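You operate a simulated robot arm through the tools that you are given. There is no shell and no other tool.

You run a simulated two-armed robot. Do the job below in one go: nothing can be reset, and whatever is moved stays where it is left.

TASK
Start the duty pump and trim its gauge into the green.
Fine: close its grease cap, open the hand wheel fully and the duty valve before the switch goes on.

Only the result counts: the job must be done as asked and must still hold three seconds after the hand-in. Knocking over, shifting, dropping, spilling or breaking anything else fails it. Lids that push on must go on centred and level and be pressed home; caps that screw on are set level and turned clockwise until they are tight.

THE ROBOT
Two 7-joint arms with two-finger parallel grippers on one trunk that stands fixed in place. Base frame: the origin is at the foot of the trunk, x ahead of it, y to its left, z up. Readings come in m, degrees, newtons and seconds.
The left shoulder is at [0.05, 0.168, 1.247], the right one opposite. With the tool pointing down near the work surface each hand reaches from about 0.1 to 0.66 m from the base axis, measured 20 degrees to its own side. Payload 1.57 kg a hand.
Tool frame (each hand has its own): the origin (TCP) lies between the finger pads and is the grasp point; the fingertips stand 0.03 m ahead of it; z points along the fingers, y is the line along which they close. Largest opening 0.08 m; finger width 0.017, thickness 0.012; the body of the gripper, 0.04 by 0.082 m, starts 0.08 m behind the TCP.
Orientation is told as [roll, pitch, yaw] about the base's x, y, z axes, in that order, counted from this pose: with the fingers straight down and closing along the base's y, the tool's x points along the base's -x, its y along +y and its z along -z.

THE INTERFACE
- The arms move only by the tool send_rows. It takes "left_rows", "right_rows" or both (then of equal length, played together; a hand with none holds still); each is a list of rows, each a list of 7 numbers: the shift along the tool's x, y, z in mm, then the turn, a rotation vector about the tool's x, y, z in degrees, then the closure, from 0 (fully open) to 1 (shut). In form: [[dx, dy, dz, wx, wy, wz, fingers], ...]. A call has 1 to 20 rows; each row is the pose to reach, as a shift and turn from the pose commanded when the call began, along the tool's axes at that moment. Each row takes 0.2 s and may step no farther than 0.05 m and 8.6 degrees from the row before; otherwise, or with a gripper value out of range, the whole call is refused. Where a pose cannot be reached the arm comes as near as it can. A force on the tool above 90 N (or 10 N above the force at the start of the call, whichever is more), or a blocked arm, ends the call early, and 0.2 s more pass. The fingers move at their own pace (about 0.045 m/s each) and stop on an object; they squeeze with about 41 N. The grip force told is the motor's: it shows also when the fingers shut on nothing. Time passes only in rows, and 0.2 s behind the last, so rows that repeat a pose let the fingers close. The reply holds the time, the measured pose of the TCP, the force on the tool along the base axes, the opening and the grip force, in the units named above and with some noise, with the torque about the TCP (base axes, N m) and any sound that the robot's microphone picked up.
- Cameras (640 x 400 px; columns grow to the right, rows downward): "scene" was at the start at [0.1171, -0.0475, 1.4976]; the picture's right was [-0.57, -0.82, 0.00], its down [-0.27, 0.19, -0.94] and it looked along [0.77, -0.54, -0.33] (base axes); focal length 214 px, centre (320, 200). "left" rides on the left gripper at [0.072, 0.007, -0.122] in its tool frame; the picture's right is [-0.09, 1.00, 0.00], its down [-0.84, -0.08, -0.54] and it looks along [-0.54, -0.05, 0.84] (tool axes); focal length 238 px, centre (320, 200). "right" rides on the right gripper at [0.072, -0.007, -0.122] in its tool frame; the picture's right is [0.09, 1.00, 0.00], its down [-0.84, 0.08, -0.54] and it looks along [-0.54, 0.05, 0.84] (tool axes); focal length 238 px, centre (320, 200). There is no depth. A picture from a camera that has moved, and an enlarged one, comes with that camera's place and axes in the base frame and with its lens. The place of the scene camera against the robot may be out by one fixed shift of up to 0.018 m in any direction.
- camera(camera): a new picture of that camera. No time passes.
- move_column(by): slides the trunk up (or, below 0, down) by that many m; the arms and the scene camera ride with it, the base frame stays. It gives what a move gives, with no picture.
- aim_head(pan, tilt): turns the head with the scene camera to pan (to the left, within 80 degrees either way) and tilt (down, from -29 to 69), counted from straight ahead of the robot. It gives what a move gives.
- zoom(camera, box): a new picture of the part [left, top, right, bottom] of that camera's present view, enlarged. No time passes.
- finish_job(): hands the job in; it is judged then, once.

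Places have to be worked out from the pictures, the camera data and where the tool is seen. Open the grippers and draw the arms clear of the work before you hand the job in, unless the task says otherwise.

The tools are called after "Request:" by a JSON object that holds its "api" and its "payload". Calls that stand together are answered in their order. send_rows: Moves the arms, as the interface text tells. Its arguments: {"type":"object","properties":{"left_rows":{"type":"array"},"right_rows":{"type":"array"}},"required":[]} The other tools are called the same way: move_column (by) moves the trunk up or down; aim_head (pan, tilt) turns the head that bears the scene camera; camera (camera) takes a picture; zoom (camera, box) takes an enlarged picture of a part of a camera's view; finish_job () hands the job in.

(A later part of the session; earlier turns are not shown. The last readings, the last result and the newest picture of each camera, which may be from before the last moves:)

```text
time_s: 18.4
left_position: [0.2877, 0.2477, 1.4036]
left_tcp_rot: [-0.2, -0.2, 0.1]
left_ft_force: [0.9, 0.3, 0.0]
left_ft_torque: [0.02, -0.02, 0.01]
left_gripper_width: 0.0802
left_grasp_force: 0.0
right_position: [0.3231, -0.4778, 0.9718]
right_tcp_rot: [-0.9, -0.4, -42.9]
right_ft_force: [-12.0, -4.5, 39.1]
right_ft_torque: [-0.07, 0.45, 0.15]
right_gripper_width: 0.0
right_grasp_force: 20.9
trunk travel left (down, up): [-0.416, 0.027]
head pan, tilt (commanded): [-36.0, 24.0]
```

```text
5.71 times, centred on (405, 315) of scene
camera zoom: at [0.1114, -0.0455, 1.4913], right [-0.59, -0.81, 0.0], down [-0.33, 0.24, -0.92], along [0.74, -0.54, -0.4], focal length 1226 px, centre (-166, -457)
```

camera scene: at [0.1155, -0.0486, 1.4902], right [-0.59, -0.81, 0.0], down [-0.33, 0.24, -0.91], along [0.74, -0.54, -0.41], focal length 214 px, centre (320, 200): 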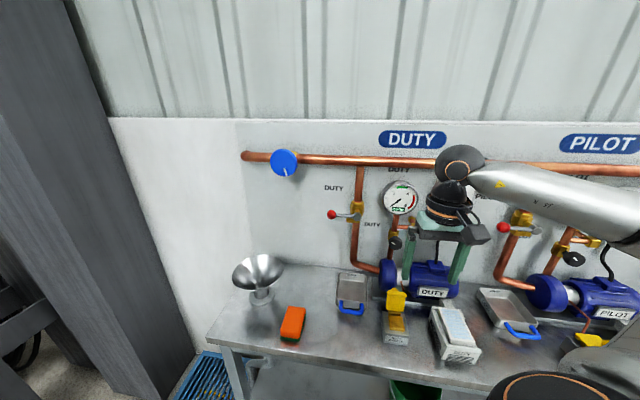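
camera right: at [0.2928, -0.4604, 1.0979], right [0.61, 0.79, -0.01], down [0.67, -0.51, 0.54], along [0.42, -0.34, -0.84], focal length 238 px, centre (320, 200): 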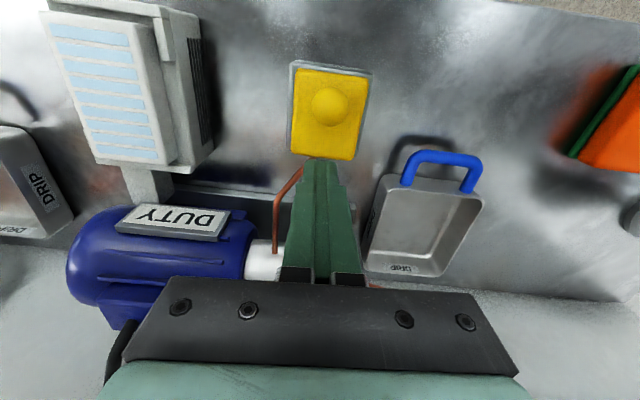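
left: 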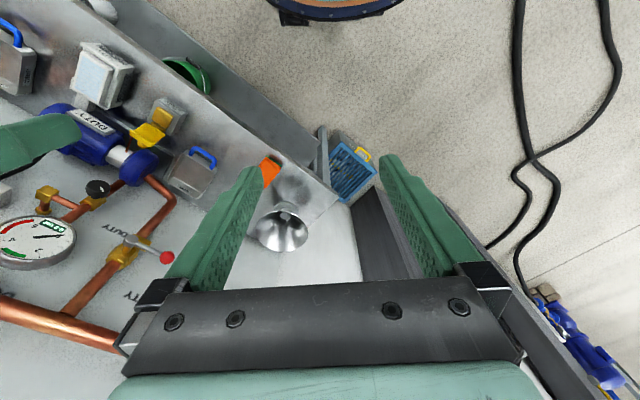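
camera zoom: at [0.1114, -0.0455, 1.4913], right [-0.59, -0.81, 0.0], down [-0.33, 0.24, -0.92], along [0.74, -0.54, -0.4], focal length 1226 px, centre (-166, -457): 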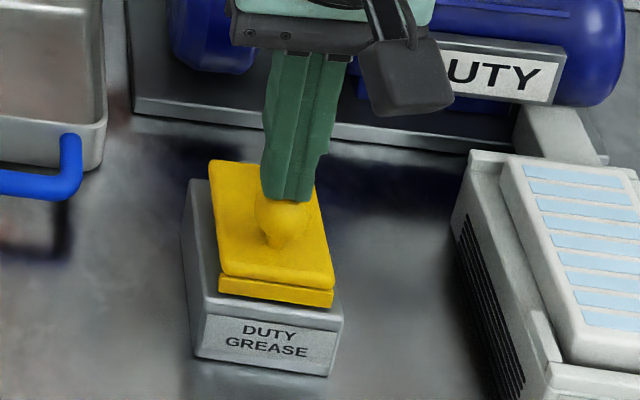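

The lid holds solid at 39 N with no further travel, so the cap is closed and pressed home. I'll lift straight up and shift left toward the hand wheel.

Request:
{"api": "send_rows", "payload": {"right_rows": [[0, 0, -40, 0, 0, 0, 1], [0, 0, -80, 0, 0, 0, 1], [0, 20, -120, 0, 0, 0, 0.8], [0, 45, -155, 0, 0, 0, 0.6], [0, 75, -190, 0, 0, 0, 0.4], [0, 105, -220, 0, 0, 0, 0.2], [0, 135, -250, 0, 0, 0, 0], [0, 165, -275, 0, 0, 0, 0], [0, 190, -290, 0, 0, 0, 0]]}}

Request:
{"api": "camera", "payload": {"camera": "scene"}}

```text
time_s: 20.4
left_position: [0.2923, 0.2454, 1.4023]
left_tcp_rot: [-0.1, -0.1, 0.1]
left_ft_force: [0.6, 0.4, -0.1]
left_ft_torque: [0.01, -0.03, 0.01]
left_gripper_width: 0.08
left_grasp_force: 0.1
right_position: [0.4597, -0.3383, 1.2579]
right_tcp_rot: [-0.8, 0.2, -43.0]
right_ft_force: [0.0, -0.1, 0.0]
right_ft_torque: [-0.02, 0.0, 0.02]
right_gripper_width: 0.0799
right_grasp_force: 0.0
trunk travel left (down, up): [-0.416, 0.027]
head pan, tilt (commanded): [-36.0, 24.0]
```

```text
taken
camera scene: at [0.1152, -0.0477, 1.4903], right [-0.59, -0.81, 0.0], down [-0.33, 0.24, -0.91], along [0.74, -0.54, -0.41], focal length 214 px, centre (320, 200)
```

scene: 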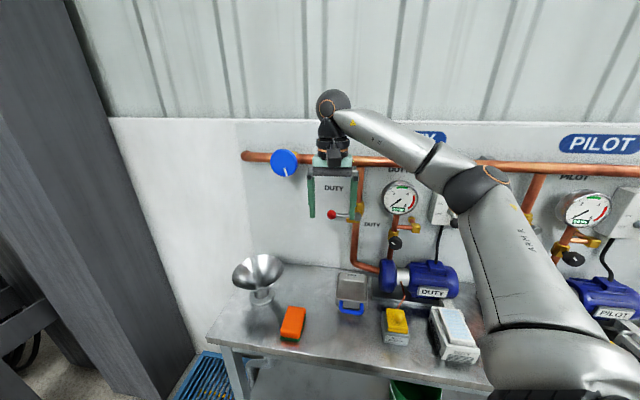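

The arm is clear. I'll pitch the hand up so the fingers point into the wall, moving toward the wheel's lateral position at the same time.

Request:
{"api": "send_rows", "payload": {"right_rows": [[0, 8, -4, 0, -8.4, 0, 0], [0, 16, -8, 0, -16.8, 0, 0], [0, 24, -12, 0, -25.2, 0, 0], [0, 32, -16, 0, -33.6, 0, 0], [0, 40, -20, 0, -42, 0, 0], [0, 48, -24, 0, -50, 0, 0], [0, 56, -28, 0, -58, 0, 0], [0, 64, -32, 0, -66, 0, 0], [0, 72, -36, 0, -74, 0, 0], [0, 80, -40, 0, -82, 0, 0], [0, 85, -45, 0, -90, 0, 0]]}}

Request:
{"api": "camera", "payload": {"camera": "scene"}}

Request:
{"api": "camera", "payload": {"camera": "right"}}

```text
time_s: 22.9
left_position: [0.2918, 0.2464, 1.4022]
left_tcp_rot: [-0.1, -0.1, 0.1]
left_ft_force: [0.4, 0.9, 0.2]
left_ft_torque: [-0.03, -0.01, -0.03]
left_gripper_width: 0.0801
left_grasp_force: 0.0
right_position: [0.5154, -0.2742, 1.2996]
right_tcp_rot: [-92.8, -89.4, 49.8]
right_ft_force: [-0.4, 0.4, 1.0]
right_ft_torque: [0.01, 0.02, -0.02]
right_gripper_width: 0.08
right_grasp_force: 0.1
trunk travel left (down, up): [-0.416, 0.027]
head pan, tilt (commanded): [-36.0, 24.0]
```

```text
taken
camera scene: at [0.1153, -0.0481, 1.4903], right [-0.59, -0.81, 0.0], down [-0.33, 0.24, -0.91], along [0.74, -0.54, -0.41], focal length 214 px, centre (320, 200)
```

scene: 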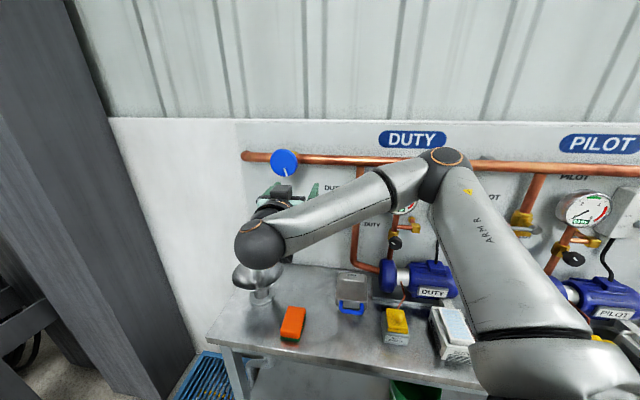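

```text
taken
camera right: at [0.4209, -0.1967, 1.2282], right [0.68, 0.73, -0.1], down [-0.34, 0.43, 0.84], along [0.65, -0.53, 0.54], focal length 238 px, centre (320, 200)
```

right: 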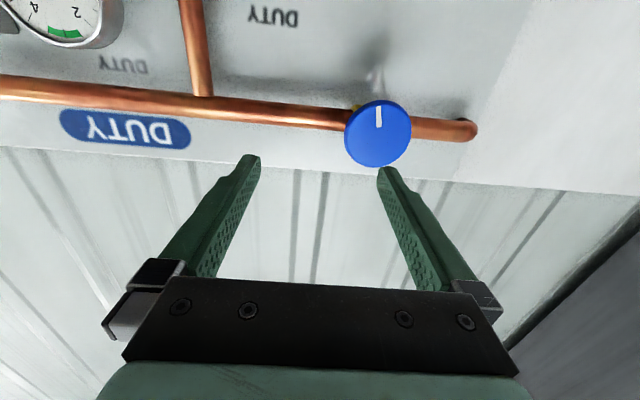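

The wheel face is near [0.72, -0.35, 1.321]. I need its true diameter against my 80 mm opening, so I'll zoom in.

Request:
{"api": "zoom", "payload": {"camera": "right", "box": [320, 80, 440, 190]}}

Request:
{"api": "zoom", "payload": {"camera": "scene", "box": [250, 130, 320, 190]}}

```text
3.64 times, centred on (380, 135) of right
camera zoom: at [0.4209, -0.1967, 1.2282], right [0.68, 0.73, -0.1], down [-0.34, 0.43, 0.84], along [0.65, -0.53, 0.54], focal length 867 px, centre (102, 436)
```

zoom: 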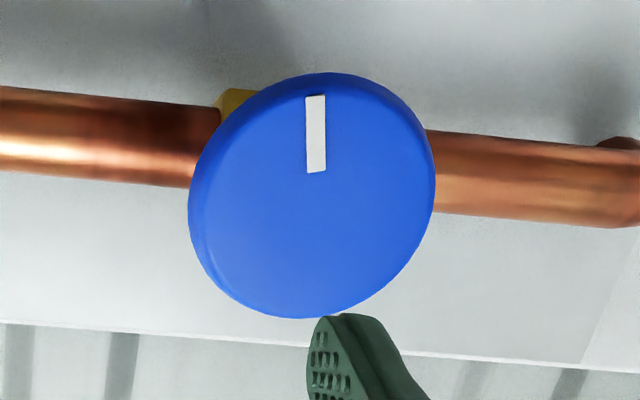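

```text
6.67 times, centred on (285, 160) of scene
camera zoom: at [0.1153, -0.0481, 1.4903], right [-0.59, -0.81, 0.0], down [-0.33, 0.24, -0.91], along [0.74, -0.54, -0.41], focal length 1430 px, centre (553, 467)
```

zoom: 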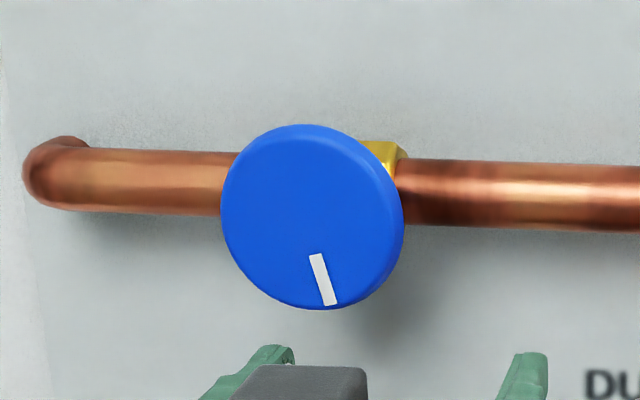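

Diameter estimates run from 80 to 90 mm depending on depth, so I need a better fix. I'll slide the hand sideways in front of the wheel and triangulate with the wrist camera alone.

Request:
{"api": "send_rows", "payload": {"right_rows": [[0, 25, 0, 0, 0, 0, 0], [0, 50, 0, 0, 0, 0, 0], [0, 80, 0, 0, 0, 0, 0]]}}

Request:
{"api": "camera", "payload": {"camera": "right"}}

Request:
{"api": "zoom", "payload": {"camera": "right", "box": [220, 80, 420, 205]}}

```text
time_s: 23.6
left_position: [0.292, 0.2457, 1.4018]
left_tcp_rot: [-0.1, 0.0, 0.2]
left_ft_force: [0.2, 0.8, -0.1]
left_ft_torque: [-0.02, -0.03, 0.0]
left_gripper_width: 0.08
left_grasp_force: 0.1
right_position: [0.5711, -0.2162, 1.2984]
right_tcp_rot: [-81.5, -89.3, 38.5]
right_ft_force: [-0.2, 0.5, 0.3]
right_ft_torque: [0.0, -0.03, -0.07]
right_gripper_width: 0.0801
right_grasp_force: 0.0
trunk travel left (down, up): [-0.416, 0.027]
head pan, tilt (commanded): [-36.0, 24.0]
```

```text
taken
camera right: at [0.477, -0.1374, 1.2268], right [0.68, 0.73, -0.11], down [-0.33, 0.43, 0.84], along [0.65, -0.53, 0.54], focal length 238 px, centre (320, 200)
```

right: 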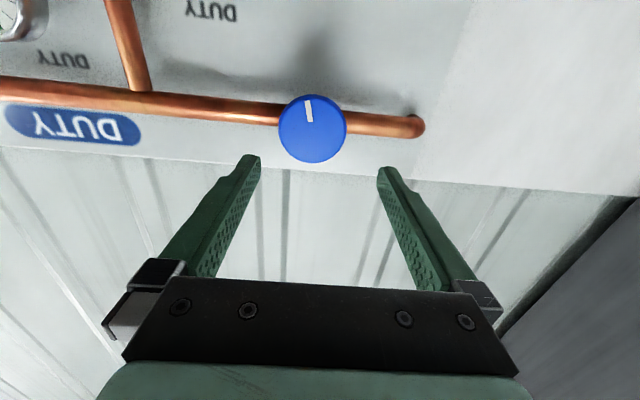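

```text
3.20 times, centred on (320, 142) of right
camera zoom: at [0.477, -0.1374, 1.2268], right [0.68, 0.73, -0.11], down [-0.33, 0.43, 0.84], along [0.65, -0.53, 0.54], focal length 763 px, centre (320, 384)
```

zoom: 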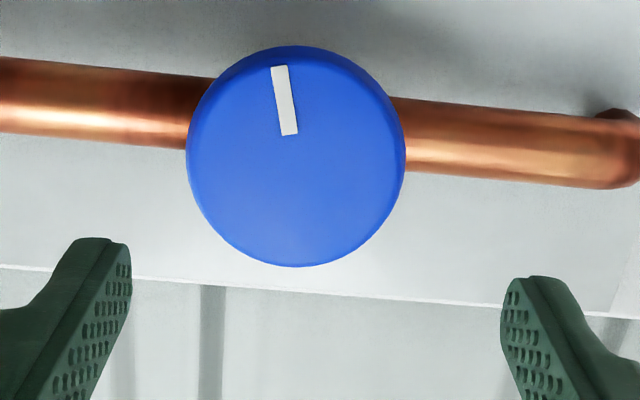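

From two wrist views the wheel face centre is [0.688, -0.3345, 1.311] (n=0.731, u=0.2245). Its diameter is about 82 mm, too wide for a straight diameter grip, but an off-centre chord grip with fingers about 25 mm off centre should hold by friction. I'll rotate the hand about its axis and approach to a standoff, to check that wrist range.

Request:
{"api": "send_rows", "payload": {"right_rows": [[-4, -4, 10, 0, 0, 7, 0], [-8, -8, 25, 0, 0, 14, 0], [-12, -11, 40, 0, 0, 21, 0], [-16, -15, 55, 0, 0, 28, 0], [-20, -19, 70, 0, 0, 35, 0], [-24, -23, 85, 0, 0, 42, 0], [-29, -26, 100, 0, 0, 50, 0]]}}

Request:
{"api": "camera", "payload": {"camera": "right"}}

Request:
{"api": "camera", "payload": {"camera": "scene"}}

```text
time_s: 25.2
left_position: [0.2911, 0.2445, 1.4027]
left_tcp_rot: [0.0, -0.1, 0.1]
left_ft_force: [0.4, -0.2, -1.3]
left_ft_torque: [0.01, 0.0, 0.02]
left_gripper_width: 0.08
left_grasp_force: 0.0
right_position: [0.6247, -0.3055, 1.3265]
right_tcp_rot: [89.8, -40.6, -133.0]
right_ft_force: [-0.2, -0.8, -0.6]
right_ft_torque: [-0.01, 0.0, 0.01]
right_gripper_width: 0.0799
right_grasp_force: 0.2
trunk travel left (down, up): [-0.416, 0.027]
head pan, tilt (commanded): [-36.0, 24.0]
```

```text
taken
camera right: at [0.5706, -0.1844, 1.2762], right [0.49, 0.52, 0.7], down [-0.79, -0.06, 0.6], along [0.36, -0.85, 0.39], focal length 238 px, centre (320, 200)
```

right: 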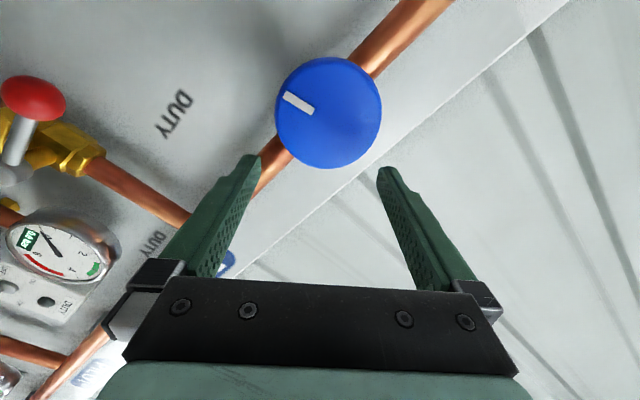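

```text
taken
camera scene: at [0.1155, -0.0487, 1.4902], right [-0.59, -0.81, 0.0], down [-0.33, 0.24, -0.91], along [0.74, -0.54, -0.41], focal length 214 px, centre (320, 200)
```

scene: 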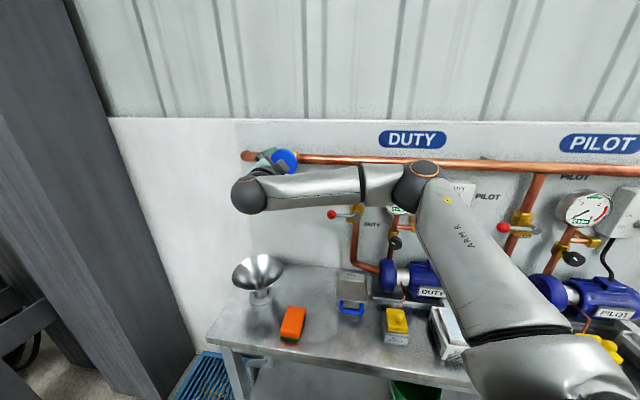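

Prediction and picture agree within a pixel, and the wheel centre is about 26 mm off the gripper centre as intended. I'll shift 3 mm to centre it between the fingers and slide forward past the rim, watching force.

Request:
{"api": "send_rows", "payload": {"right_rows": [[0, 3, 10, 0, 0, 0, 0], [0, 3, 25, 0, 0, 0, 0], [0, 3, 40, 0, 0, 0, 0], [0, 3, 50, 0, 0, 0, 0]]}}

Request:
{"api": "camera", "payload": {"camera": "right"}}

```text
time_s: 26.2
left_position: [0.2916, 0.2439, 1.4019]
left_tcp_rot: [-0.2, -0.1, 0.1]
left_ft_force: [-0.5, 0.6, 0.3]
left_ft_torque: [0.02, 0.04, -0.01]
left_gripper_width: 0.0801
left_grasp_force: 0.1
right_position: [0.6627, -0.3369, 1.3298]
right_tcp_rot: [89.8, -40.7, -132.9]
right_ft_force: [0.2, 0.1, 1.0]
right_ft_torque: [-0.01, 0.02, 0.02]
right_gripper_width: 0.0799
right_grasp_force: 0.1
trunk travel left (down, up): [-0.416, 0.027]
head pan, tilt (commanded): [-36.0, 24.0]
```

```text
taken
camera right: at [0.6078, -0.2173, 1.2787], right [0.49, 0.53, 0.69], down [-0.79, -0.06, 0.61], along [0.36, -0.85, 0.39], focal length 238 px, centre (320, 200)
```

right: 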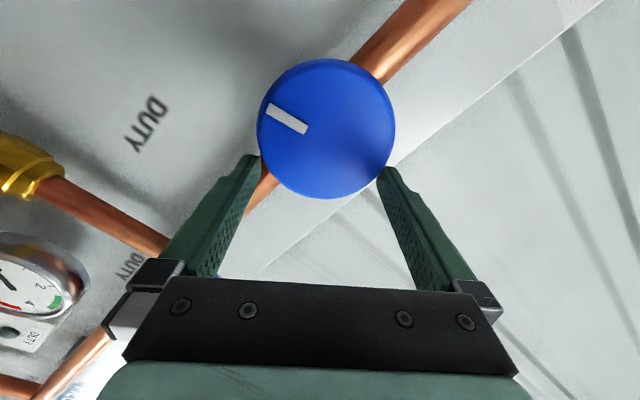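

No contact force yet. I'll zoom to see whether the fingertips are past the wheel face.

Request:
{"api": "zoom", "payload": {"camera": "right", "box": [220, 50, 430, 230]}}

Request:
{"api": "zoom", "payload": {"camera": "scene", "box": [230, 130, 330, 220]}}

```text
2.22 times, centred on (325, 140) of right
camera zoom: at [0.6078, -0.2173, 1.2787], right [0.49, 0.53, 0.69], down [-0.79, -0.06, 0.61], along [0.36, -0.85, 0.39], focal length 530 px, centre (309, 333)
```

zoom: 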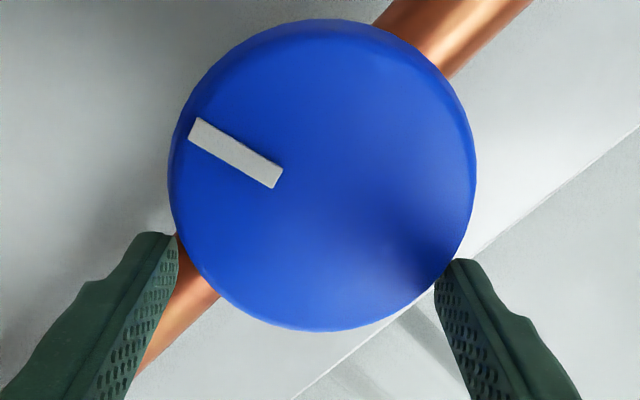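

```text
4.44 times, centred on (280, 175) of scene
camera zoom: at [0.1153, -0.0486, 1.4903], right [-0.59, -0.81, 0.0], down [-0.33, 0.24, -0.91], along [0.74, -0.54, -0.41], focal length 953 px, centre (498, 311)
```

zoom: 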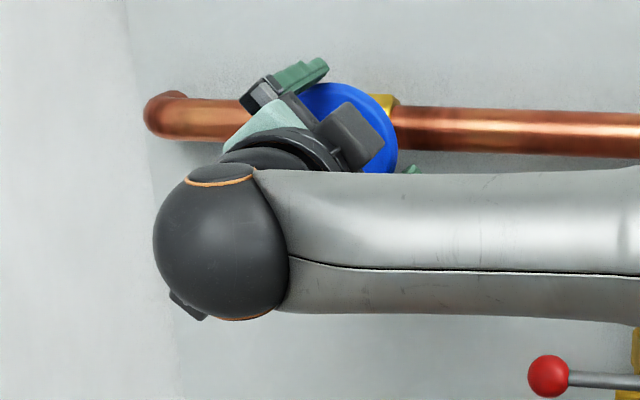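

Geometry matches: the tips should be about 14 mm past the face, flanking the rim. I'll close the fingers on the rim and read the width and forces.

Request:
{"api": "send_rows", "payload": {"right_rows": [[0, 0, 0, 0, 0, 0, 0.06], [0, 0, 0, 0, 0, 0, 0.12], [0, 0, 0, 0, 0, 0, 0.2], [0, 0, 0, 0, 0, 0, 0.2]]}}

Request:
{"api": "zoom", "payload": {"camera": "right", "box": [220, 50, 430, 230]}}

```text
time_s: 27.2
left_position: [0.2908, 0.2444, 1.4017]
left_tcp_rot: [-0.1, -0.1, 0.2]
left_ft_force: [0.1, 0.6, 0.5]
left_ft_torque: [0.03, -0.02, 0.01]
left_gripper_width: 0.0797
left_grasp_force: 0.1
right_position: [0.6607, -0.3381, 1.3329]
right_tcp_rot: [90.1, -40.6, -133.2]
right_ft_force: [4.9, -4.1, 13.5]
right_ft_torque: [0.44, 0.13, -0.04]
right_gripper_width: 0.0738
right_grasp_force: 32.3
trunk travel left (down, up): [-0.416, 0.027]
head pan, tilt (commanded): [-36.0, 24.0]
```

```text
2.22 times, centred on (325, 140) of right
camera zoom: at [0.6072, -0.2176, 1.2813], right [0.49, 0.52, 0.7], down [-0.8, -0.06, 0.6], along [0.35, -0.85, 0.39], focal length 530 px, centre (309, 333)
```

zoom: 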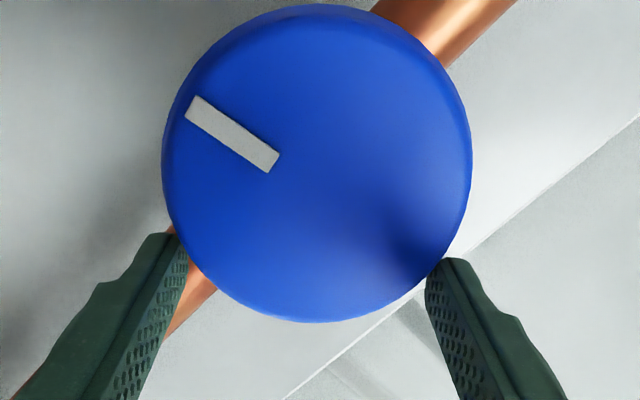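

The rim is gripped at 73.8 mm and friction holds it, with about 14 N trying to wedge the hand off. I'll rotate about the wheel axis counter-clockwise (as seen from the robot) by 40°, biased slightly toward the centre.

Request:
{"api": "send_rows", "payload": {"right_rows": [[1.3, 1.8, 0, 0, 0, -4, 0.25], [2.3, 3.6, 0, 0, 0, -8, 0.25], [4, 7.2, 0, 0, 0, -16, 0.25], [5.2, 10.6, 0, 0, 0, -24, 0.25], [7, 13.8, 0, 0, 0, -32, 0.25], [9.1, 16.7, 0, 0, 0, -40, 0.25]]}}

Request:
{"api": "camera", "payload": {"camera": "right"}}

Request:
{"api": "zoom", "payload": {"camera": "scene", "box": [230, 130, 330, 220]}}

```text
time_s: 28.6
left_position: [0.2882, 0.2436, 1.404]
left_tcp_rot: [0.0, -0.1, 0.1]
left_ft_force: [0.0, -0.7, 1.5]
left_ft_torque: [0.0, -0.01, 0.03]
left_gripper_width: 0.0802
left_grasp_force: 0.0
right_position: [0.673, -0.3265, 1.3442]
right_tcp_rot: [94.2, -80.6, -137.6]
right_ft_force: [2.5, -13.9, 26.2]
right_ft_torque: [0.11, 0.2, -0.76]
right_gripper_width: 0.0714
right_grasp_force: 44.9
trunk travel left (down, up): [-0.416, 0.027]
head pan, tilt (commanded): [-36.0, 24.0]
```

```text
taken
camera right: at [0.5882, -0.2389, 1.271], right [0.68, 0.73, 0.07], down [-0.44, 0.33, 0.83], along [0.58, -0.6, 0.55], focal length 238 px, centre (320, 200)
```

right: 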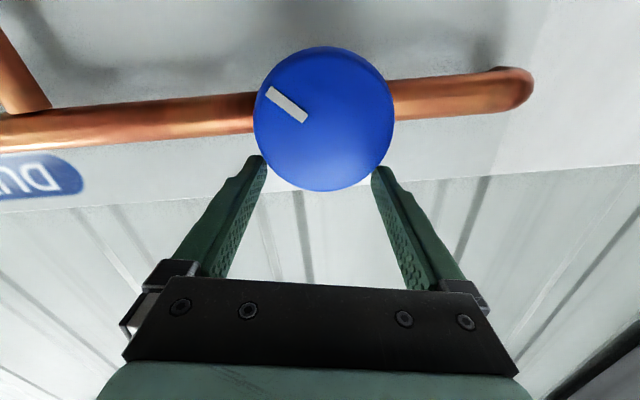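

```text
4.44 times, centred on (280, 175) of scene
camera zoom: at [0.1123, -0.0495, 1.4905], right [-0.59, -0.81, 0.0], down [-0.33, 0.24, -0.91], along [0.74, -0.54, -0.41], focal length 953 px, centre (498, 311)
```

zoom: 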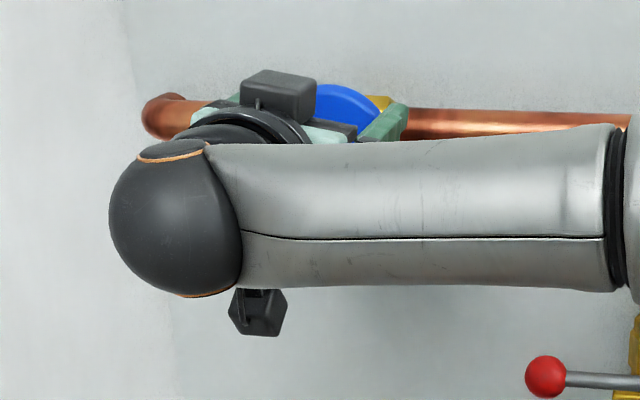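

The wheel turned with the hand by about 40° (pointer now near 4 o'clock), but the hand is being wedged outward. I'll open, slide in closer to the wheel centre for a better contact angle, and grip again.

Request:
{"api": "send_rows", "payload": {"right_rows": [[0, 0, 0, 0, 0, 0, 0], [0, 0, 0, 0, 0, 0, 0], [1, 0, 0, 0, 0, 0, 0], [2, 0, 0, 0, 0, 0, 0]]}}

Request:
{"api": "camera", "payload": {"camera": "right"}}

```text
time_s: 29.6
left_position: [0.2883, 0.2433, 1.4036]
left_tcp_rot: [0.0, -0.2, 0.1]
left_ft_force: [0.3, -0.3, -0.8]
left_ft_torque: [0.02, -0.03, -0.02]
left_gripper_width: 0.0799
left_grasp_force: 0.1
right_position: [0.6746, -0.3245, 1.3352]
right_tcp_rot: [89.6, -80.6, -132.7]
right_ft_force: [-9.4, -9.5, 1.5]
right_ft_torque: [-0.06, 0.28, -0.52]
right_gripper_width: 0.0801
right_grasp_force: 0.1
trunk travel left (down, up): [-0.416, 0.027]
head pan, tilt (commanded): [-36.0, 24.0]
```

```text
taken
camera right: at [0.5885, -0.2372, 1.2645], right [0.68, 0.73, 0.07], down [-0.44, 0.33, 0.84], along [0.59, -0.6, 0.54], focal length 238 px, centre (320, 200)
```

right: 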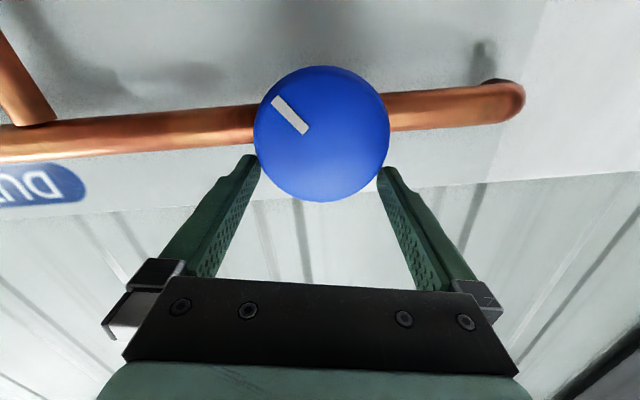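

A 13 N sideways push shows one finger touching, so the hand is about 2 mm too far left. I'll centre it, nudge in 2 mm, and close.

Request:
{"api": "send_rows", "payload": {"right_rows": [[-1, -2.5, 0, 0, 0, 0, 0], [1, -2.5, 0, 0, 0, 0, 0], [2, -2.5, 0, 0, 0, 0, 0]]}}

```text
time_s: 30.4
left_position: [0.29, 0.2449, 1.4016]
left_tcp_rot: [-0.2, -0.1, 0.1]
left_ft_force: [1.1, -0.7, -0.3]
left_ft_torque: [0.01, 0.0, -0.02]
left_gripper_width: 0.0798
left_grasp_force: 0.1
right_position: [0.6725, -0.3244, 1.3342]
right_tcp_rot: [90.1, -80.5, -133.1]
right_ft_force: [-3.1, -4.0, 6.0]
right_ft_torque: [-0.15, -0.03, -0.2]
right_gripper_width: 0.0801
right_grasp_force: 0.0
trunk travel left (down, up): [-0.416, 0.027]
head pan, tilt (commanded): [-36.0, 24.0]
```

Contact is now nearly balanced at d≈22 mm. I'll grip and turn another 54° counter-clockwise.

Request:
{"api": "send_rows", "payload": {"right_rows": [[0, 0, 3, 0, 0, 0, 0.15], [0, 0, 4, 0, 0, 0, 0.25], [0, 0, 4, 0, 0, 0, 0.25], [1.1, 2.3, 4, 0, 0, -6, 0.25], [2.7, 5.3, 4, 0, 0, -14, 0.25], [3.6, 8.2, 4, 0, 0, -22, 0.25], [4.9, 11, 4, 0, 0, -30, 0.25], [6.7, 13.5, 4, 0, 0, -38, 0.25], [8.7, 15.8, 4, 0, 0, -46, 0.25], [11.1, 17.8, 4, 0, 0, -54, 0.25]]}}

Request:
{"api": "camera", "payload": {"camera": "right"}}

```text
time_s: 32.6
left_position: [0.2881, 0.2458, 1.4042]
left_tcp_rot: [-0.1, -0.3, 0.1]
left_ft_force: [-0.7, -1.1, 0.5]
left_ft_torque: [0.01, 0.01, 0.0]
left_gripper_width: 0.0802
left_grasp_force: 0.1
right_position: [0.6866, -0.3136, 1.3294]
right_tcp_rot: [-90.5, -45.4, 47.2]
right_ft_force: [-8.6, 0.2, 17.7]
right_ft_torque: [-0.24, 0.25, -0.82]
right_gripper_width: 0.0796
right_grasp_force: 45.6
trunk travel left (down, up): [-0.416, 0.027]
head pan, tilt (commanded): [-36.0, 24.0]
```

```text
taken
camera right: at [0.5597, -0.2696, 1.2822], right [0.44, 0.47, -0.77], down [0.04, 0.84, 0.54], along [0.9, -0.27, 0.35], focal length 238 px, centre (320, 200)
```

right: 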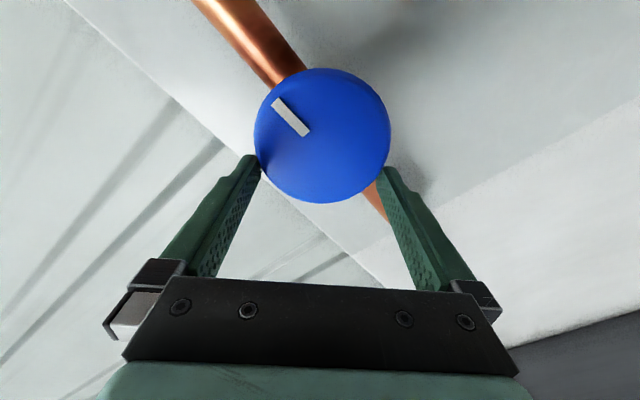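

The grip is firm (79.6 mm) and the pointer is fixed relative to the fingers, so about 94° has been turned. I'll continue another 54° in the same grip.

Request:
{"api": "send_rows", "payload": {"right_rows": [[0.2, 3.1, 0, 0, 0, -8, 0.25], [0.9, 6.1, 0, 0, 0, -16, 0.25], [1.9, 8.9, 0, 0, 0, -24, 0.25], [3.3, 11.7, 0, 0, 0, -32, 0.25], [5.1, 14.1, 0, 0, 0, -40, 0.25], [7.3, 16.3, 0, 0, 0, -48, 0.25], [9.1, 17.8, 0, 0, 0, -54, 0.25]]}}

Request:
{"api": "camera", "payload": {"camera": "right"}}

Request:
{"api": "camera", "payload": {"camera": "scene"}}

```text
time_s: 34.2
left_position: [0.2873, 0.2454, 1.4025]
left_tcp_rot: [-0.2, -0.1, 0.1]
left_ft_force: [0.4, 0.2, -1.0]
left_ft_torque: [0.02, 0.02, -0.02]
left_gripper_width: 0.0803
left_grasp_force: 0.1
right_position: [0.6922, -0.3089, 1.3117]
right_tcp_rot: [-90.5, 8.5, 46.8]
right_ft_force: [-1.0, -5.7, 23.8]
right_ft_torque: [0.14, 0.75, -0.23]
right_gripper_width: 0.0792
right_grasp_force: 45.1
trunk travel left (down, up): [-0.416, 0.027]
head pan, tilt (commanded): [-36.0, 24.0]
```

```text
taken
camera right: at [0.5547, -0.2762, 1.328], right [-0.16, -0.18, -0.97], down [0.16, 0.96, -0.21], along [0.97, -0.19, -0.12], focal length 238 px, centre (320, 200)
```

right: 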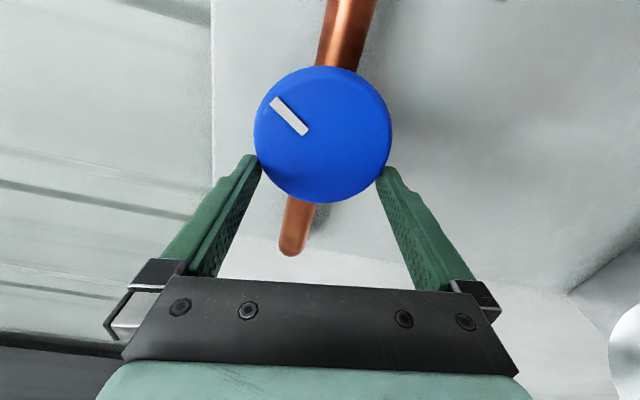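

```text
taken
camera scene: at [0.112, -0.0482, 1.4907], right [-0.59, -0.81, 0.0], down [-0.33, 0.24, -0.91], along [0.74, -0.54, -0.4], focal length 214 px, centre (320, 200)
```

scene: 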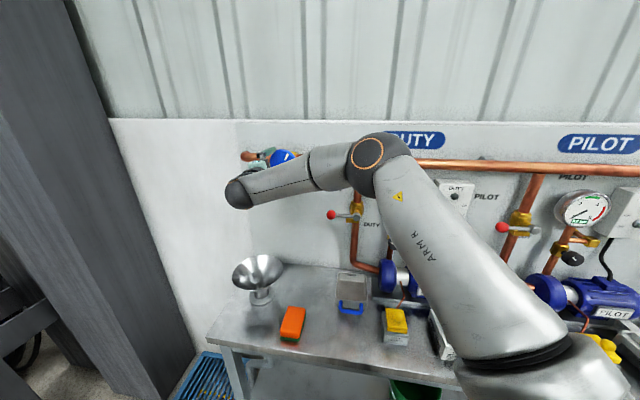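

About 148° turned with no stop felt (torque about 0.8 N·m, mostly offset load). I'll continue another 48°.

Request:
{"api": "send_rows", "payload": {"right_rows": [[0.2, 3.1, 0, 0, 0, -8, 0.25], [0.9, 6.1, 0, 0, 0, -16, 0.25], [1.9, 8.9, 0, 0, 0, -24, 0.25], [3.3, 11.7, 0, 0, 0, -32, 0.25], [5.1, 14.1, 0, 0, 0, -40, 0.25], [7.3, 16.3, 0, 0, 0, -48, 0.25]]}}

Request:
{"api": "camera", "payload": {"camera": "right"}}

Request:
{"api": "zoom", "payload": {"camera": "scene", "box": [230, 130, 330, 220]}}

```text
time_s: 35.6
left_position: [0.2907, 0.2486, 1.4007]
left_tcp_rot: [-0.2, 0.0, 0.1]
left_ft_force: [-0.3, 1.3, -0.9]
left_ft_torque: [-0.08, 0.0, 0.04]
left_gripper_width: 0.0798
left_grasp_force: 0.0
right_position: [0.5206, -0.2317, 1.1511]
right_tcp_rot: [-90.6, 52.2, 46.0]
right_ft_force: [-1.8, 0.4, -0.2]
right_ft_torque: [-0.03, 0.01, 0.11]
right_gripper_width: 0.06
right_grasp_force: 0.1
right hand out of reach, approached as far as the arm can: row 2, 3, 4, 5, 6
trunk travel left (down, up): [-0.416, 0.027]
head pan, tilt (commanded): [-36.0, 24.0]
```

```text
taken
camera right: at [0.4056, -0.1755, 1.2118], right [-0.58, -0.61, -0.54], down [-0.08, 0.7, -0.71], along [0.81, -0.37, -0.45], focal length 238 px, centre (320, 200)
```

right: 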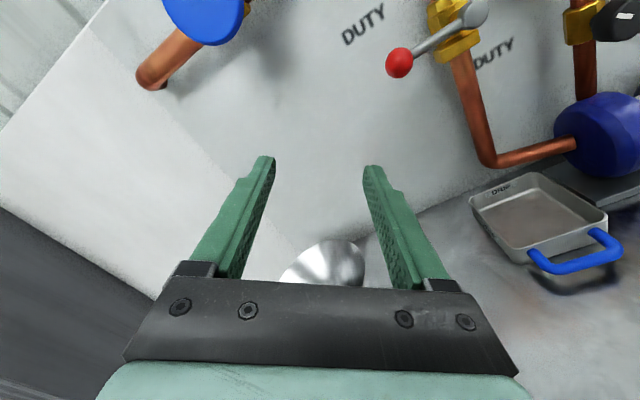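

```text
4.44 times, centred on (280, 175) of scene
camera zoom: at [0.1139, -0.0448, 1.4903], right [-0.59, -0.81, 0.0], down [-0.33, 0.24, -0.91], along [0.74, -0.54, -0.4], focal length 953 px, centre (498, 311)
```

zoom: 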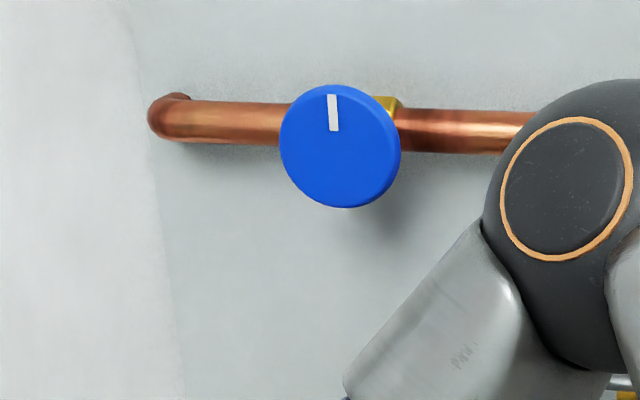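

The wrist hit its limit there and the hand swung harmlessly down and back. The pointer has moved from about 5:30 to 12 o'clock, roughly 170° of opening. I'll wind the wrist back and return to a standoff for the next stroke.

Request:
{"api": "send_rows", "payload": {"right_rows": [[0, 0, 0, 0, 0, 8.3, 0], [0, 0, 0, 0, 0, 16.6, 0], [0, 0, 0, 0, 0, 24.9, 0], [13, -13, 4, 0, 0, 33.2, 0], [26, -26, 8, 0, 0, 41.5, 0], [39, -39, 13, 0, 0, 49.8, 0], [52, -52, 18, 0, 0, 58.1, 0], [65, -65, 22, 0, 0, 66.4, 0], [78, -78, 26, 0, 0, 74.7, 0], [92, -92, 31, 0, 0, 83, 0], [105, -105, 36, 0, 0, 91.3, 0], [118, -117, 40, 0, 0, 99.6, 0]]}}

Request:
{"api": "camera", "payload": {"camera": "right"}}

```text
time_s: 38.2
left_position: [0.2921, 0.2448, 1.4034]
left_tcp_rot: [-0.1, -0.1, 0.1]
left_ft_force: [-0.5, 0.7, 0.4]
left_ft_torque: [0.01, -0.01, -0.01]
left_gripper_width: 0.0801
left_grasp_force: 0.1
right_position: [0.5633, -0.2446, 1.3177]
right_tcp_rot: [-90.2, -47.4, 47.1]
right_ft_force: [0.0, -0.4, 0.6]
right_ft_torque: [0.04, 0.01, -0.03]
right_gripper_width: 0.0802
right_grasp_force: 0.0
trunk travel left (down, up): [-0.416, 0.027]
head pan, tilt (commanded): [-36.0, 24.0]
```

```text
taken
camera right: at [0.4365, -0.2007, 1.2683], right [0.46, 0.49, -0.74], down [0.03, 0.83, 0.56], along [0.89, -0.28, 0.37], focal length 238 px, centre (320, 200)
```

right: 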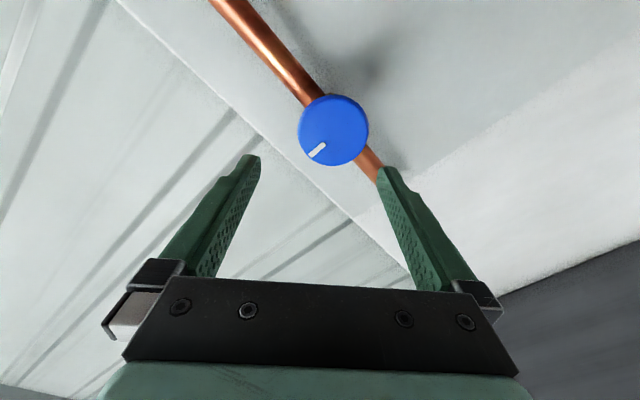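

Continuing the wrist wind-back to about +60°, and approaching to a standoff in front of the wheel.

Request:
{"api": "send_rows", "payload": {"right_rows": [[0, 0, 5, 0, 0, 8, 0], [0, 0, 10, 0, 0, 16, 0], [0, -1, 15, 0, 0, 24, 0], [-1, -1, 20, 0, 0, 32, 0], [-1, -2, 25, 0, 0, 40, 0], [-1, -2, 30, 0, 0, 48, 0], [-2, -3, 38, 0, 0, 56, 0], [-2, -3, 46, 0, 0, 64, 0], [-2, -4, 54, 0, 0, 72, 0], [-3, -4, 62, 0, 0, 80, 0], [-3, -5, 70, 0, 0, 88, 0], [-4, -5, 76, 0, 0, 96, 0], [-4, -5, 80, 0, 0, 103, 0]]}}

Request:
{"api": "camera", "payload": {"camera": "right"}}

```text
time_s: 41.0
left_position: [0.292, 0.2442, 1.4026]
left_tcp_rot: [-0.1, 0.0, 0.2]
left_ft_force: [0.7, 0.1, 0.2]
left_ft_torque: [0.0, 0.02, -0.01]
left_gripper_width: 0.0799
left_grasp_force: 0.1
right_position: [0.6204, -0.3027, 1.3236]
right_tcp_rot: [90.3, -29.5, -133.2]
right_ft_force: [0.1, -0.1, 0.1]
right_ft_torque: [-0.03, -0.02, 0.02]
right_gripper_width: 0.08
right_grasp_force: 0.0
trunk travel left (down, up): [-0.416, 0.027]
head pan, tilt (commanded): [-36.0, 24.0]
```

```text
taken
camera right: at [0.5724, -0.1757, 1.2826], right [0.39, 0.42, 0.82], down [-0.87, -0.13, 0.48], along [0.31, -0.9, 0.31], focal length 238 px, centre (320, 200)
```

right: 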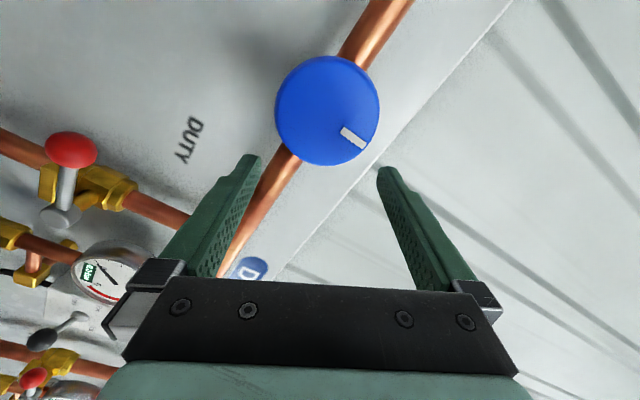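

At +60° wrist angle, well centred. I'll move forward past the rim with a 2 mm correction, slide in and close.

Request:
{"api": "send_rows", "payload": {"right_rows": [[0, 2, 15, 0, 0, 0, 0], [0, 2, 30, 0, 0, 0, 0], [0, 2, 45, 0, 0, 0, 0], [0, 2, 57, 0, 0, 0, 0], [2, 2, 57, 0, 0, 0, 0], [3.5, 2, 57, 0, 0, 0, 0]]}}

Request:
{"api": "zoom", "payload": {"camera": "right", "box": [220, 50, 430, 230]}}

```text
time_s: 42.5
left_position: [0.2907, 0.2448, 1.4031]
left_tcp_rot: [-0.1, -0.1, 0.1]
left_ft_force: [-0.8, 0.0, -0.3]
left_ft_torque: [0.03, 0.01, 0.01]
left_gripper_width: 0.0801
left_grasp_force: 0.0
right_position: [0.663, -0.3371, 1.3248]
right_tcp_rot: [90.4, -29.6, -133.4]
right_ft_force: [0.5, -2.2, 6.4]
right_ft_torque: [0.11, -0.15, -0.07]
right_gripper_width: 0.0801
right_grasp_force: 0.1
trunk travel left (down, up): [-0.416, 0.027]
head pan, tilt (commanded): [-36.0, 24.0]
```

```text
2.22 times, centred on (325, 140) of right
camera zoom: at [0.6154, -0.2097, 1.2831], right [0.39, 0.42, 0.82], down [-0.87, -0.13, 0.48], along [0.31, -0.9, 0.31], focal length 530 px, centre (309, 333)
```

zoom: 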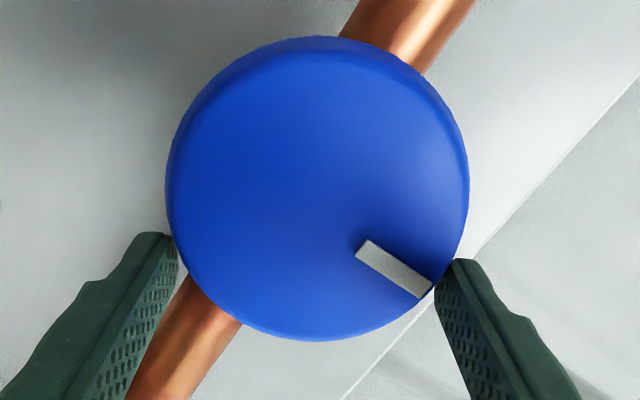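

Light contact of about 6 N. I'll close on the rim and turn 64° counter-clockwise.

Request:
{"api": "send_rows", "payload": {"right_rows": [[0, 1, 0, 0, 0, 0, 0.1], [0, 1, 0, 0, 0, 0, 0.25], [0, 1, 0, 0, 0, 0, 0.25], [0.7, 4.1, 0, 0, 0, -8, 0.25], [1.9, 7.1, 0, 0, 0, -16, 0.25], [3.4, 10, 0, 0, 0, -24, 0.25], [4.8, 12.7, 0, 0, 0, -32, 0.25], [6.6, 15.1, 0, 0, 0, -40, 0.25], [8.8, 17.3, 0, 0, 0, -48, 0.25], [11.2, 19.2, 0, 0, 0, -56, 0.25], [13.9, 20.8, 0, 0, 0, -64, 0.25]]}}

Request:
{"api": "camera", "payload": {"camera": "right"}}

```text
time_s: 44.9
left_position: [0.2873, 0.2455, 1.4034]
left_tcp_rot: [-0.1, -0.3, 0.2]
left_ft_force: [-0.7, -0.3, 0.9]
left_ft_torque: [0.0, -0.01, 0.02]
left_gripper_width: 0.0801
left_grasp_force: 0.0
right_position: [0.6756, -0.3192, 1.3458]
right_tcp_rot: [-113.8, -86.3, 70.7]
right_ft_force: [6.5, -4.0, 34.7]
right_ft_torque: [0.25, -0.64, -0.75]
right_gripper_width: 0.0674
right_grasp_force: 45.2
trunk travel left (down, up): [-0.416, 0.027]
head pan, tilt (commanded): [-36.0, 24.0]
```

```text
taken
camera right: at [0.5808, -0.2455, 1.2724], right [0.68, 0.72, -0.15], down [-0.33, 0.48, 0.82], along [0.66, -0.51, 0.56], focal length 238 px, centre (320, 200)
```

right: 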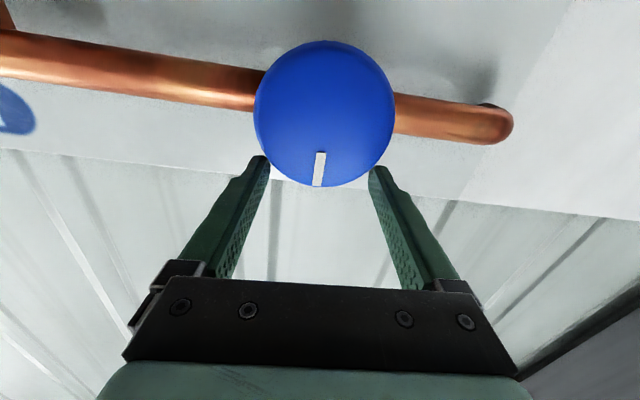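

The hand slipped outward and the pointer stayed near 12 o'clock, which suggests an end stop. I'll zoom in to measure the pointer's present angle.

Request:
{"api": "zoom", "payload": {"camera": "right", "box": [220, 20, 430, 220]}}

Request:
{"api": "zoom", "payload": {"camera": "scene", "box": [230, 130, 330, 220]}}

```text
2.00 times, centred on (325, 120) of right
camera zoom: at [0.5808, -0.2455, 1.2724], right [0.68, 0.72, -0.15], down [-0.33, 0.48, 0.82], along [0.66, -0.51, 0.56], focal length 477 px, centre (310, 360)
```

zoom: 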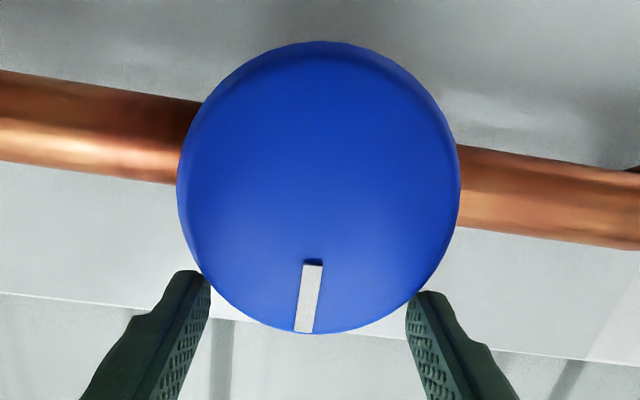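

```text
4.44 times, centred on (280, 175) of scene
camera zoom: at [0.112, -0.0473, 1.491], right [-0.59, -0.81, 0.0], down [-0.33, 0.24, -0.91], along [0.74, -0.54, -0.4], focal length 953 px, centre (498, 311)
```

zoom: 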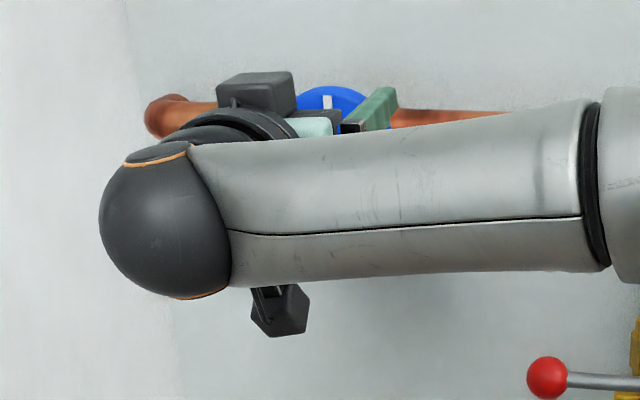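

The pointer is exactly vertical, 180° from where it started, and it resisted under load. To confirm an end stop, I'll re-centre, regrip and try a further small turn.

Request:
{"api": "send_rows", "payload": {"right_rows": [[0, 0, 0, 0, 0, 0, 0], [0, 0, 0, 0, 0, 0, 0], [0, -1, 0, 0, 0, 0, 0]]}}

Request:
{"api": "zoom", "payload": {"camera": "right", "box": [220, 40, 430, 220]}}

```text
time_s: 45.6
left_position: [0.2893, 0.2445, 1.4017]
left_tcp_rot: [-0.1, -0.2, 0.2]
left_ft_force: [-0.5, 0.7, -0.4]
left_ft_torque: [0.01, -0.02, 0.03]
left_gripper_width: 0.0798
left_grasp_force: 0.2
right_position: [0.676, -0.3202, 1.3356]
right_tcp_rot: [-93.3, -86.3, 50.1]
right_ft_force: [-11.2, -0.5, 6.7]
right_ft_torque: [-0.22, 0.03, -0.47]
right_gripper_width: 0.0799
right_grasp_force: 0.0
trunk travel left (down, up): [-0.416, 0.027]
head pan, tilt (commanded): [-36.0, 24.0]
```

```text
2.22 times, centred on (325, 130) of right
camera zoom: at [0.5796, -0.2455, 1.2636], right [0.68, 0.72, -0.16], down [-0.31, 0.47, 0.83], along [0.67, -0.51, 0.54], focal length 530 px, centre (309, 356)
```

zoom: 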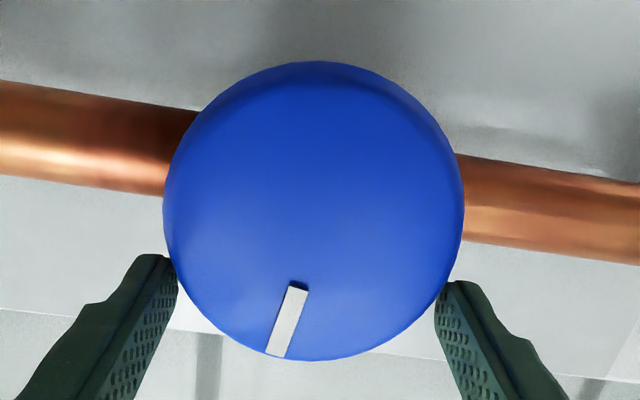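

Re-centring rubbed the wheel about 10° back clockwise, so it turns freely off the stop. I'll shift 1.5 mm, grip and turn it counter-clockwise again until it stops.

Request:
{"api": "send_rows", "payload": {"right_rows": [[-0.5, -1.5, 0, 0, 0, 0, 0], [0, -1.5, 0, 0, 0, 0, 0.15], [0, -1.5, 0, 0, 0, 0, 0.25], [0, -1.5, 0, 0, 0, 0, 0.25]]}}

Request:
{"api": "zoom", "payload": {"camera": "right", "box": [220, 40, 430, 220]}}

```text
time_s: 46.6
left_position: [0.2896, 0.2455, 1.4029]
left_tcp_rot: [-0.1, -0.2, 0.1]
left_ft_force: [-0.2, 0.1, -0.8]
left_ft_torque: [0.03, 0.01, 0.02]
left_gripper_width: 0.0801
left_grasp_force: 0.0
right_position: [0.6771, -0.321, 1.3358]
right_tcp_rot: [-94.1, -86.5, 50.8]
right_ft_force: [-9.0, 3.9, 5.4]
right_ft_torque: [0.05, 0.11, -1.04]
right_gripper_width: 0.0795
right_grasp_force: 39.8
trunk travel left (down, up): [-0.416, 0.027]
head pan, tilt (commanded): [-36.0, 24.0]
```

```text
2.22 times, centred on (325, 130) of right
camera zoom: at [0.5804, -0.2461, 1.264], right [0.68, 0.72, -0.15], down [-0.31, 0.47, 0.83], along [0.67, -0.51, 0.54], focal length 530 px, centre (309, 356)
```

zoom: 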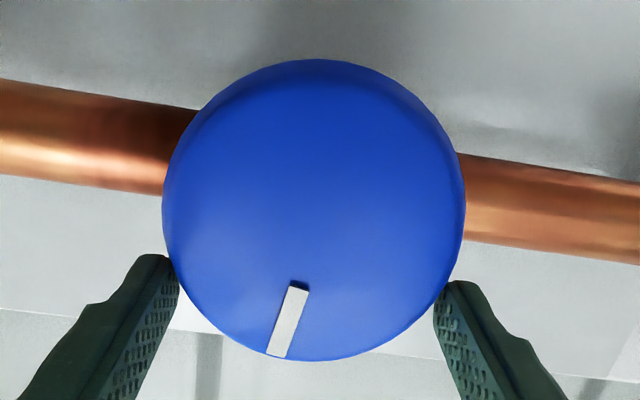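

Firmly held at 79.5 mm. I'll turn 24° counter-clockwise and compare the pointer with the fingers.

Request:
{"api": "send_rows", "payload": {"right_rows": [[0.2, 3.2, 0, 0, 0, -8, 0.25], [0.9, 6.3, 0, 0, 0, -16, 0.25], [2.0, 9.3, 0, 0, 0, -24, 0.25]]}}

Request:
{"api": "zoom", "payload": {"camera": "right", "box": [220, 40, 430, 220]}}

```text
time_s: 47.5
left_position: [0.2915, 0.2471, 1.4023]
left_tcp_rot: [-0.1, -0.1, 0.1]
left_ft_force: [0.1, -0.2, 0.6]
left_ft_torque: [0.01, 0.01, 0.04]
left_gripper_width: 0.0803
left_grasp_force: 0.1
right_position: [0.6847, -0.3115, 1.3421]
right_tcp_rot: [-92.8, -62.5, 49.7]
right_ft_force: [21.4, 2.5, 32.8]
right_ft_torque: [0.36, -0.85, -0.46]
right_gripper_width: 0.0692
right_grasp_force: 44.8
trunk travel left (down, up): [-0.416, 0.027]
head pan, tilt (commanded): [-36.0, 24.0]
```

```text
2.22 times, centred on (325, 130) of right
camera zoom: at [0.57, -0.258, 1.279], right [0.58, 0.61, -0.54], down [-0.1, 0.71, 0.69], along [0.81, -0.35, 0.47], focal length 530 px, centre (309, 356)
```

zoom: 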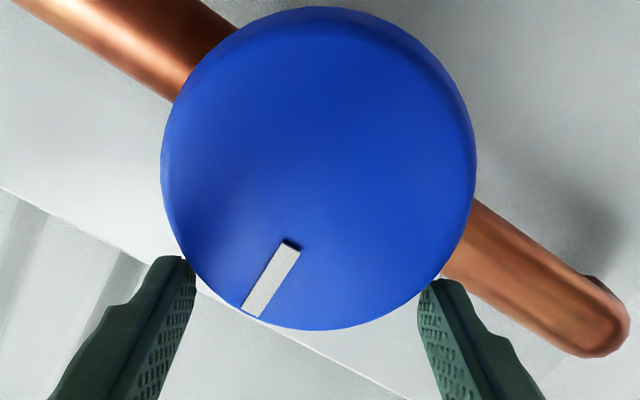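

The wheel turned back exactly to 12 o'clock and stopped dead there while the fingers slipped, so this is the open end stop (180° of travel). I'll open while easing outward to avoid rubbing the rim, then back straight off.

Request:
{"api": "send_rows", "payload": {"right_rows": [[-15, 0, 0, 0, 0, 0, 0], [-15, 0, 0, 0, 0, 0, 0], [-15, 0, -20, 0, 0, 0, 0], [-15, 0, -45, 0, 0, 0, 0], [-15, 0, -75, 0, 0, 0, 0], [-15, 0, -105, 0, 0, 0, 0]]}}

Request:
{"api": "camera", "payload": {"camera": "right"}}

```text
time_s: 48.9
left_position: [0.2908, 0.2449, 1.4021]
left_tcp_rot: [-0.1, 0.0, 0.1]
left_ft_force: [0.1, 0.2, 0.8]
left_ft_torque: [-0.04, 0.0, 0.0]
left_gripper_width: 0.0801
left_grasp_force: 0.1
right_position: [0.6102, -0.2387, 1.3454]
right_tcp_rot: [-90.5, -62.3, 47.2]
right_ft_force: [-0.1, 0.3, -0.4]
right_ft_torque: [-0.03, -0.01, -0.02]
right_gripper_width: 0.0798
right_grasp_force: 0.1
trunk travel left (down, up): [-0.416, 0.027]
head pan, tilt (commanded): [-36.0, 24.0]
```

```text
taken
camera right: at [0.4953, -0.1848, 1.2848], right [0.57, 0.61, -0.54], down [-0.08, 0.71, 0.7], along [0.81, -0.36, 0.46], focal length 238 px, centre (320, 200)
```

right: 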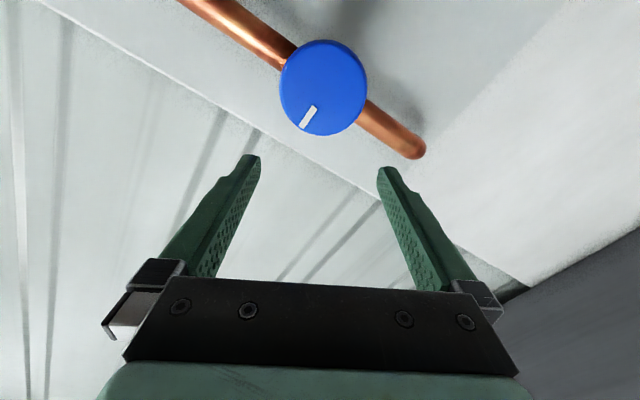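

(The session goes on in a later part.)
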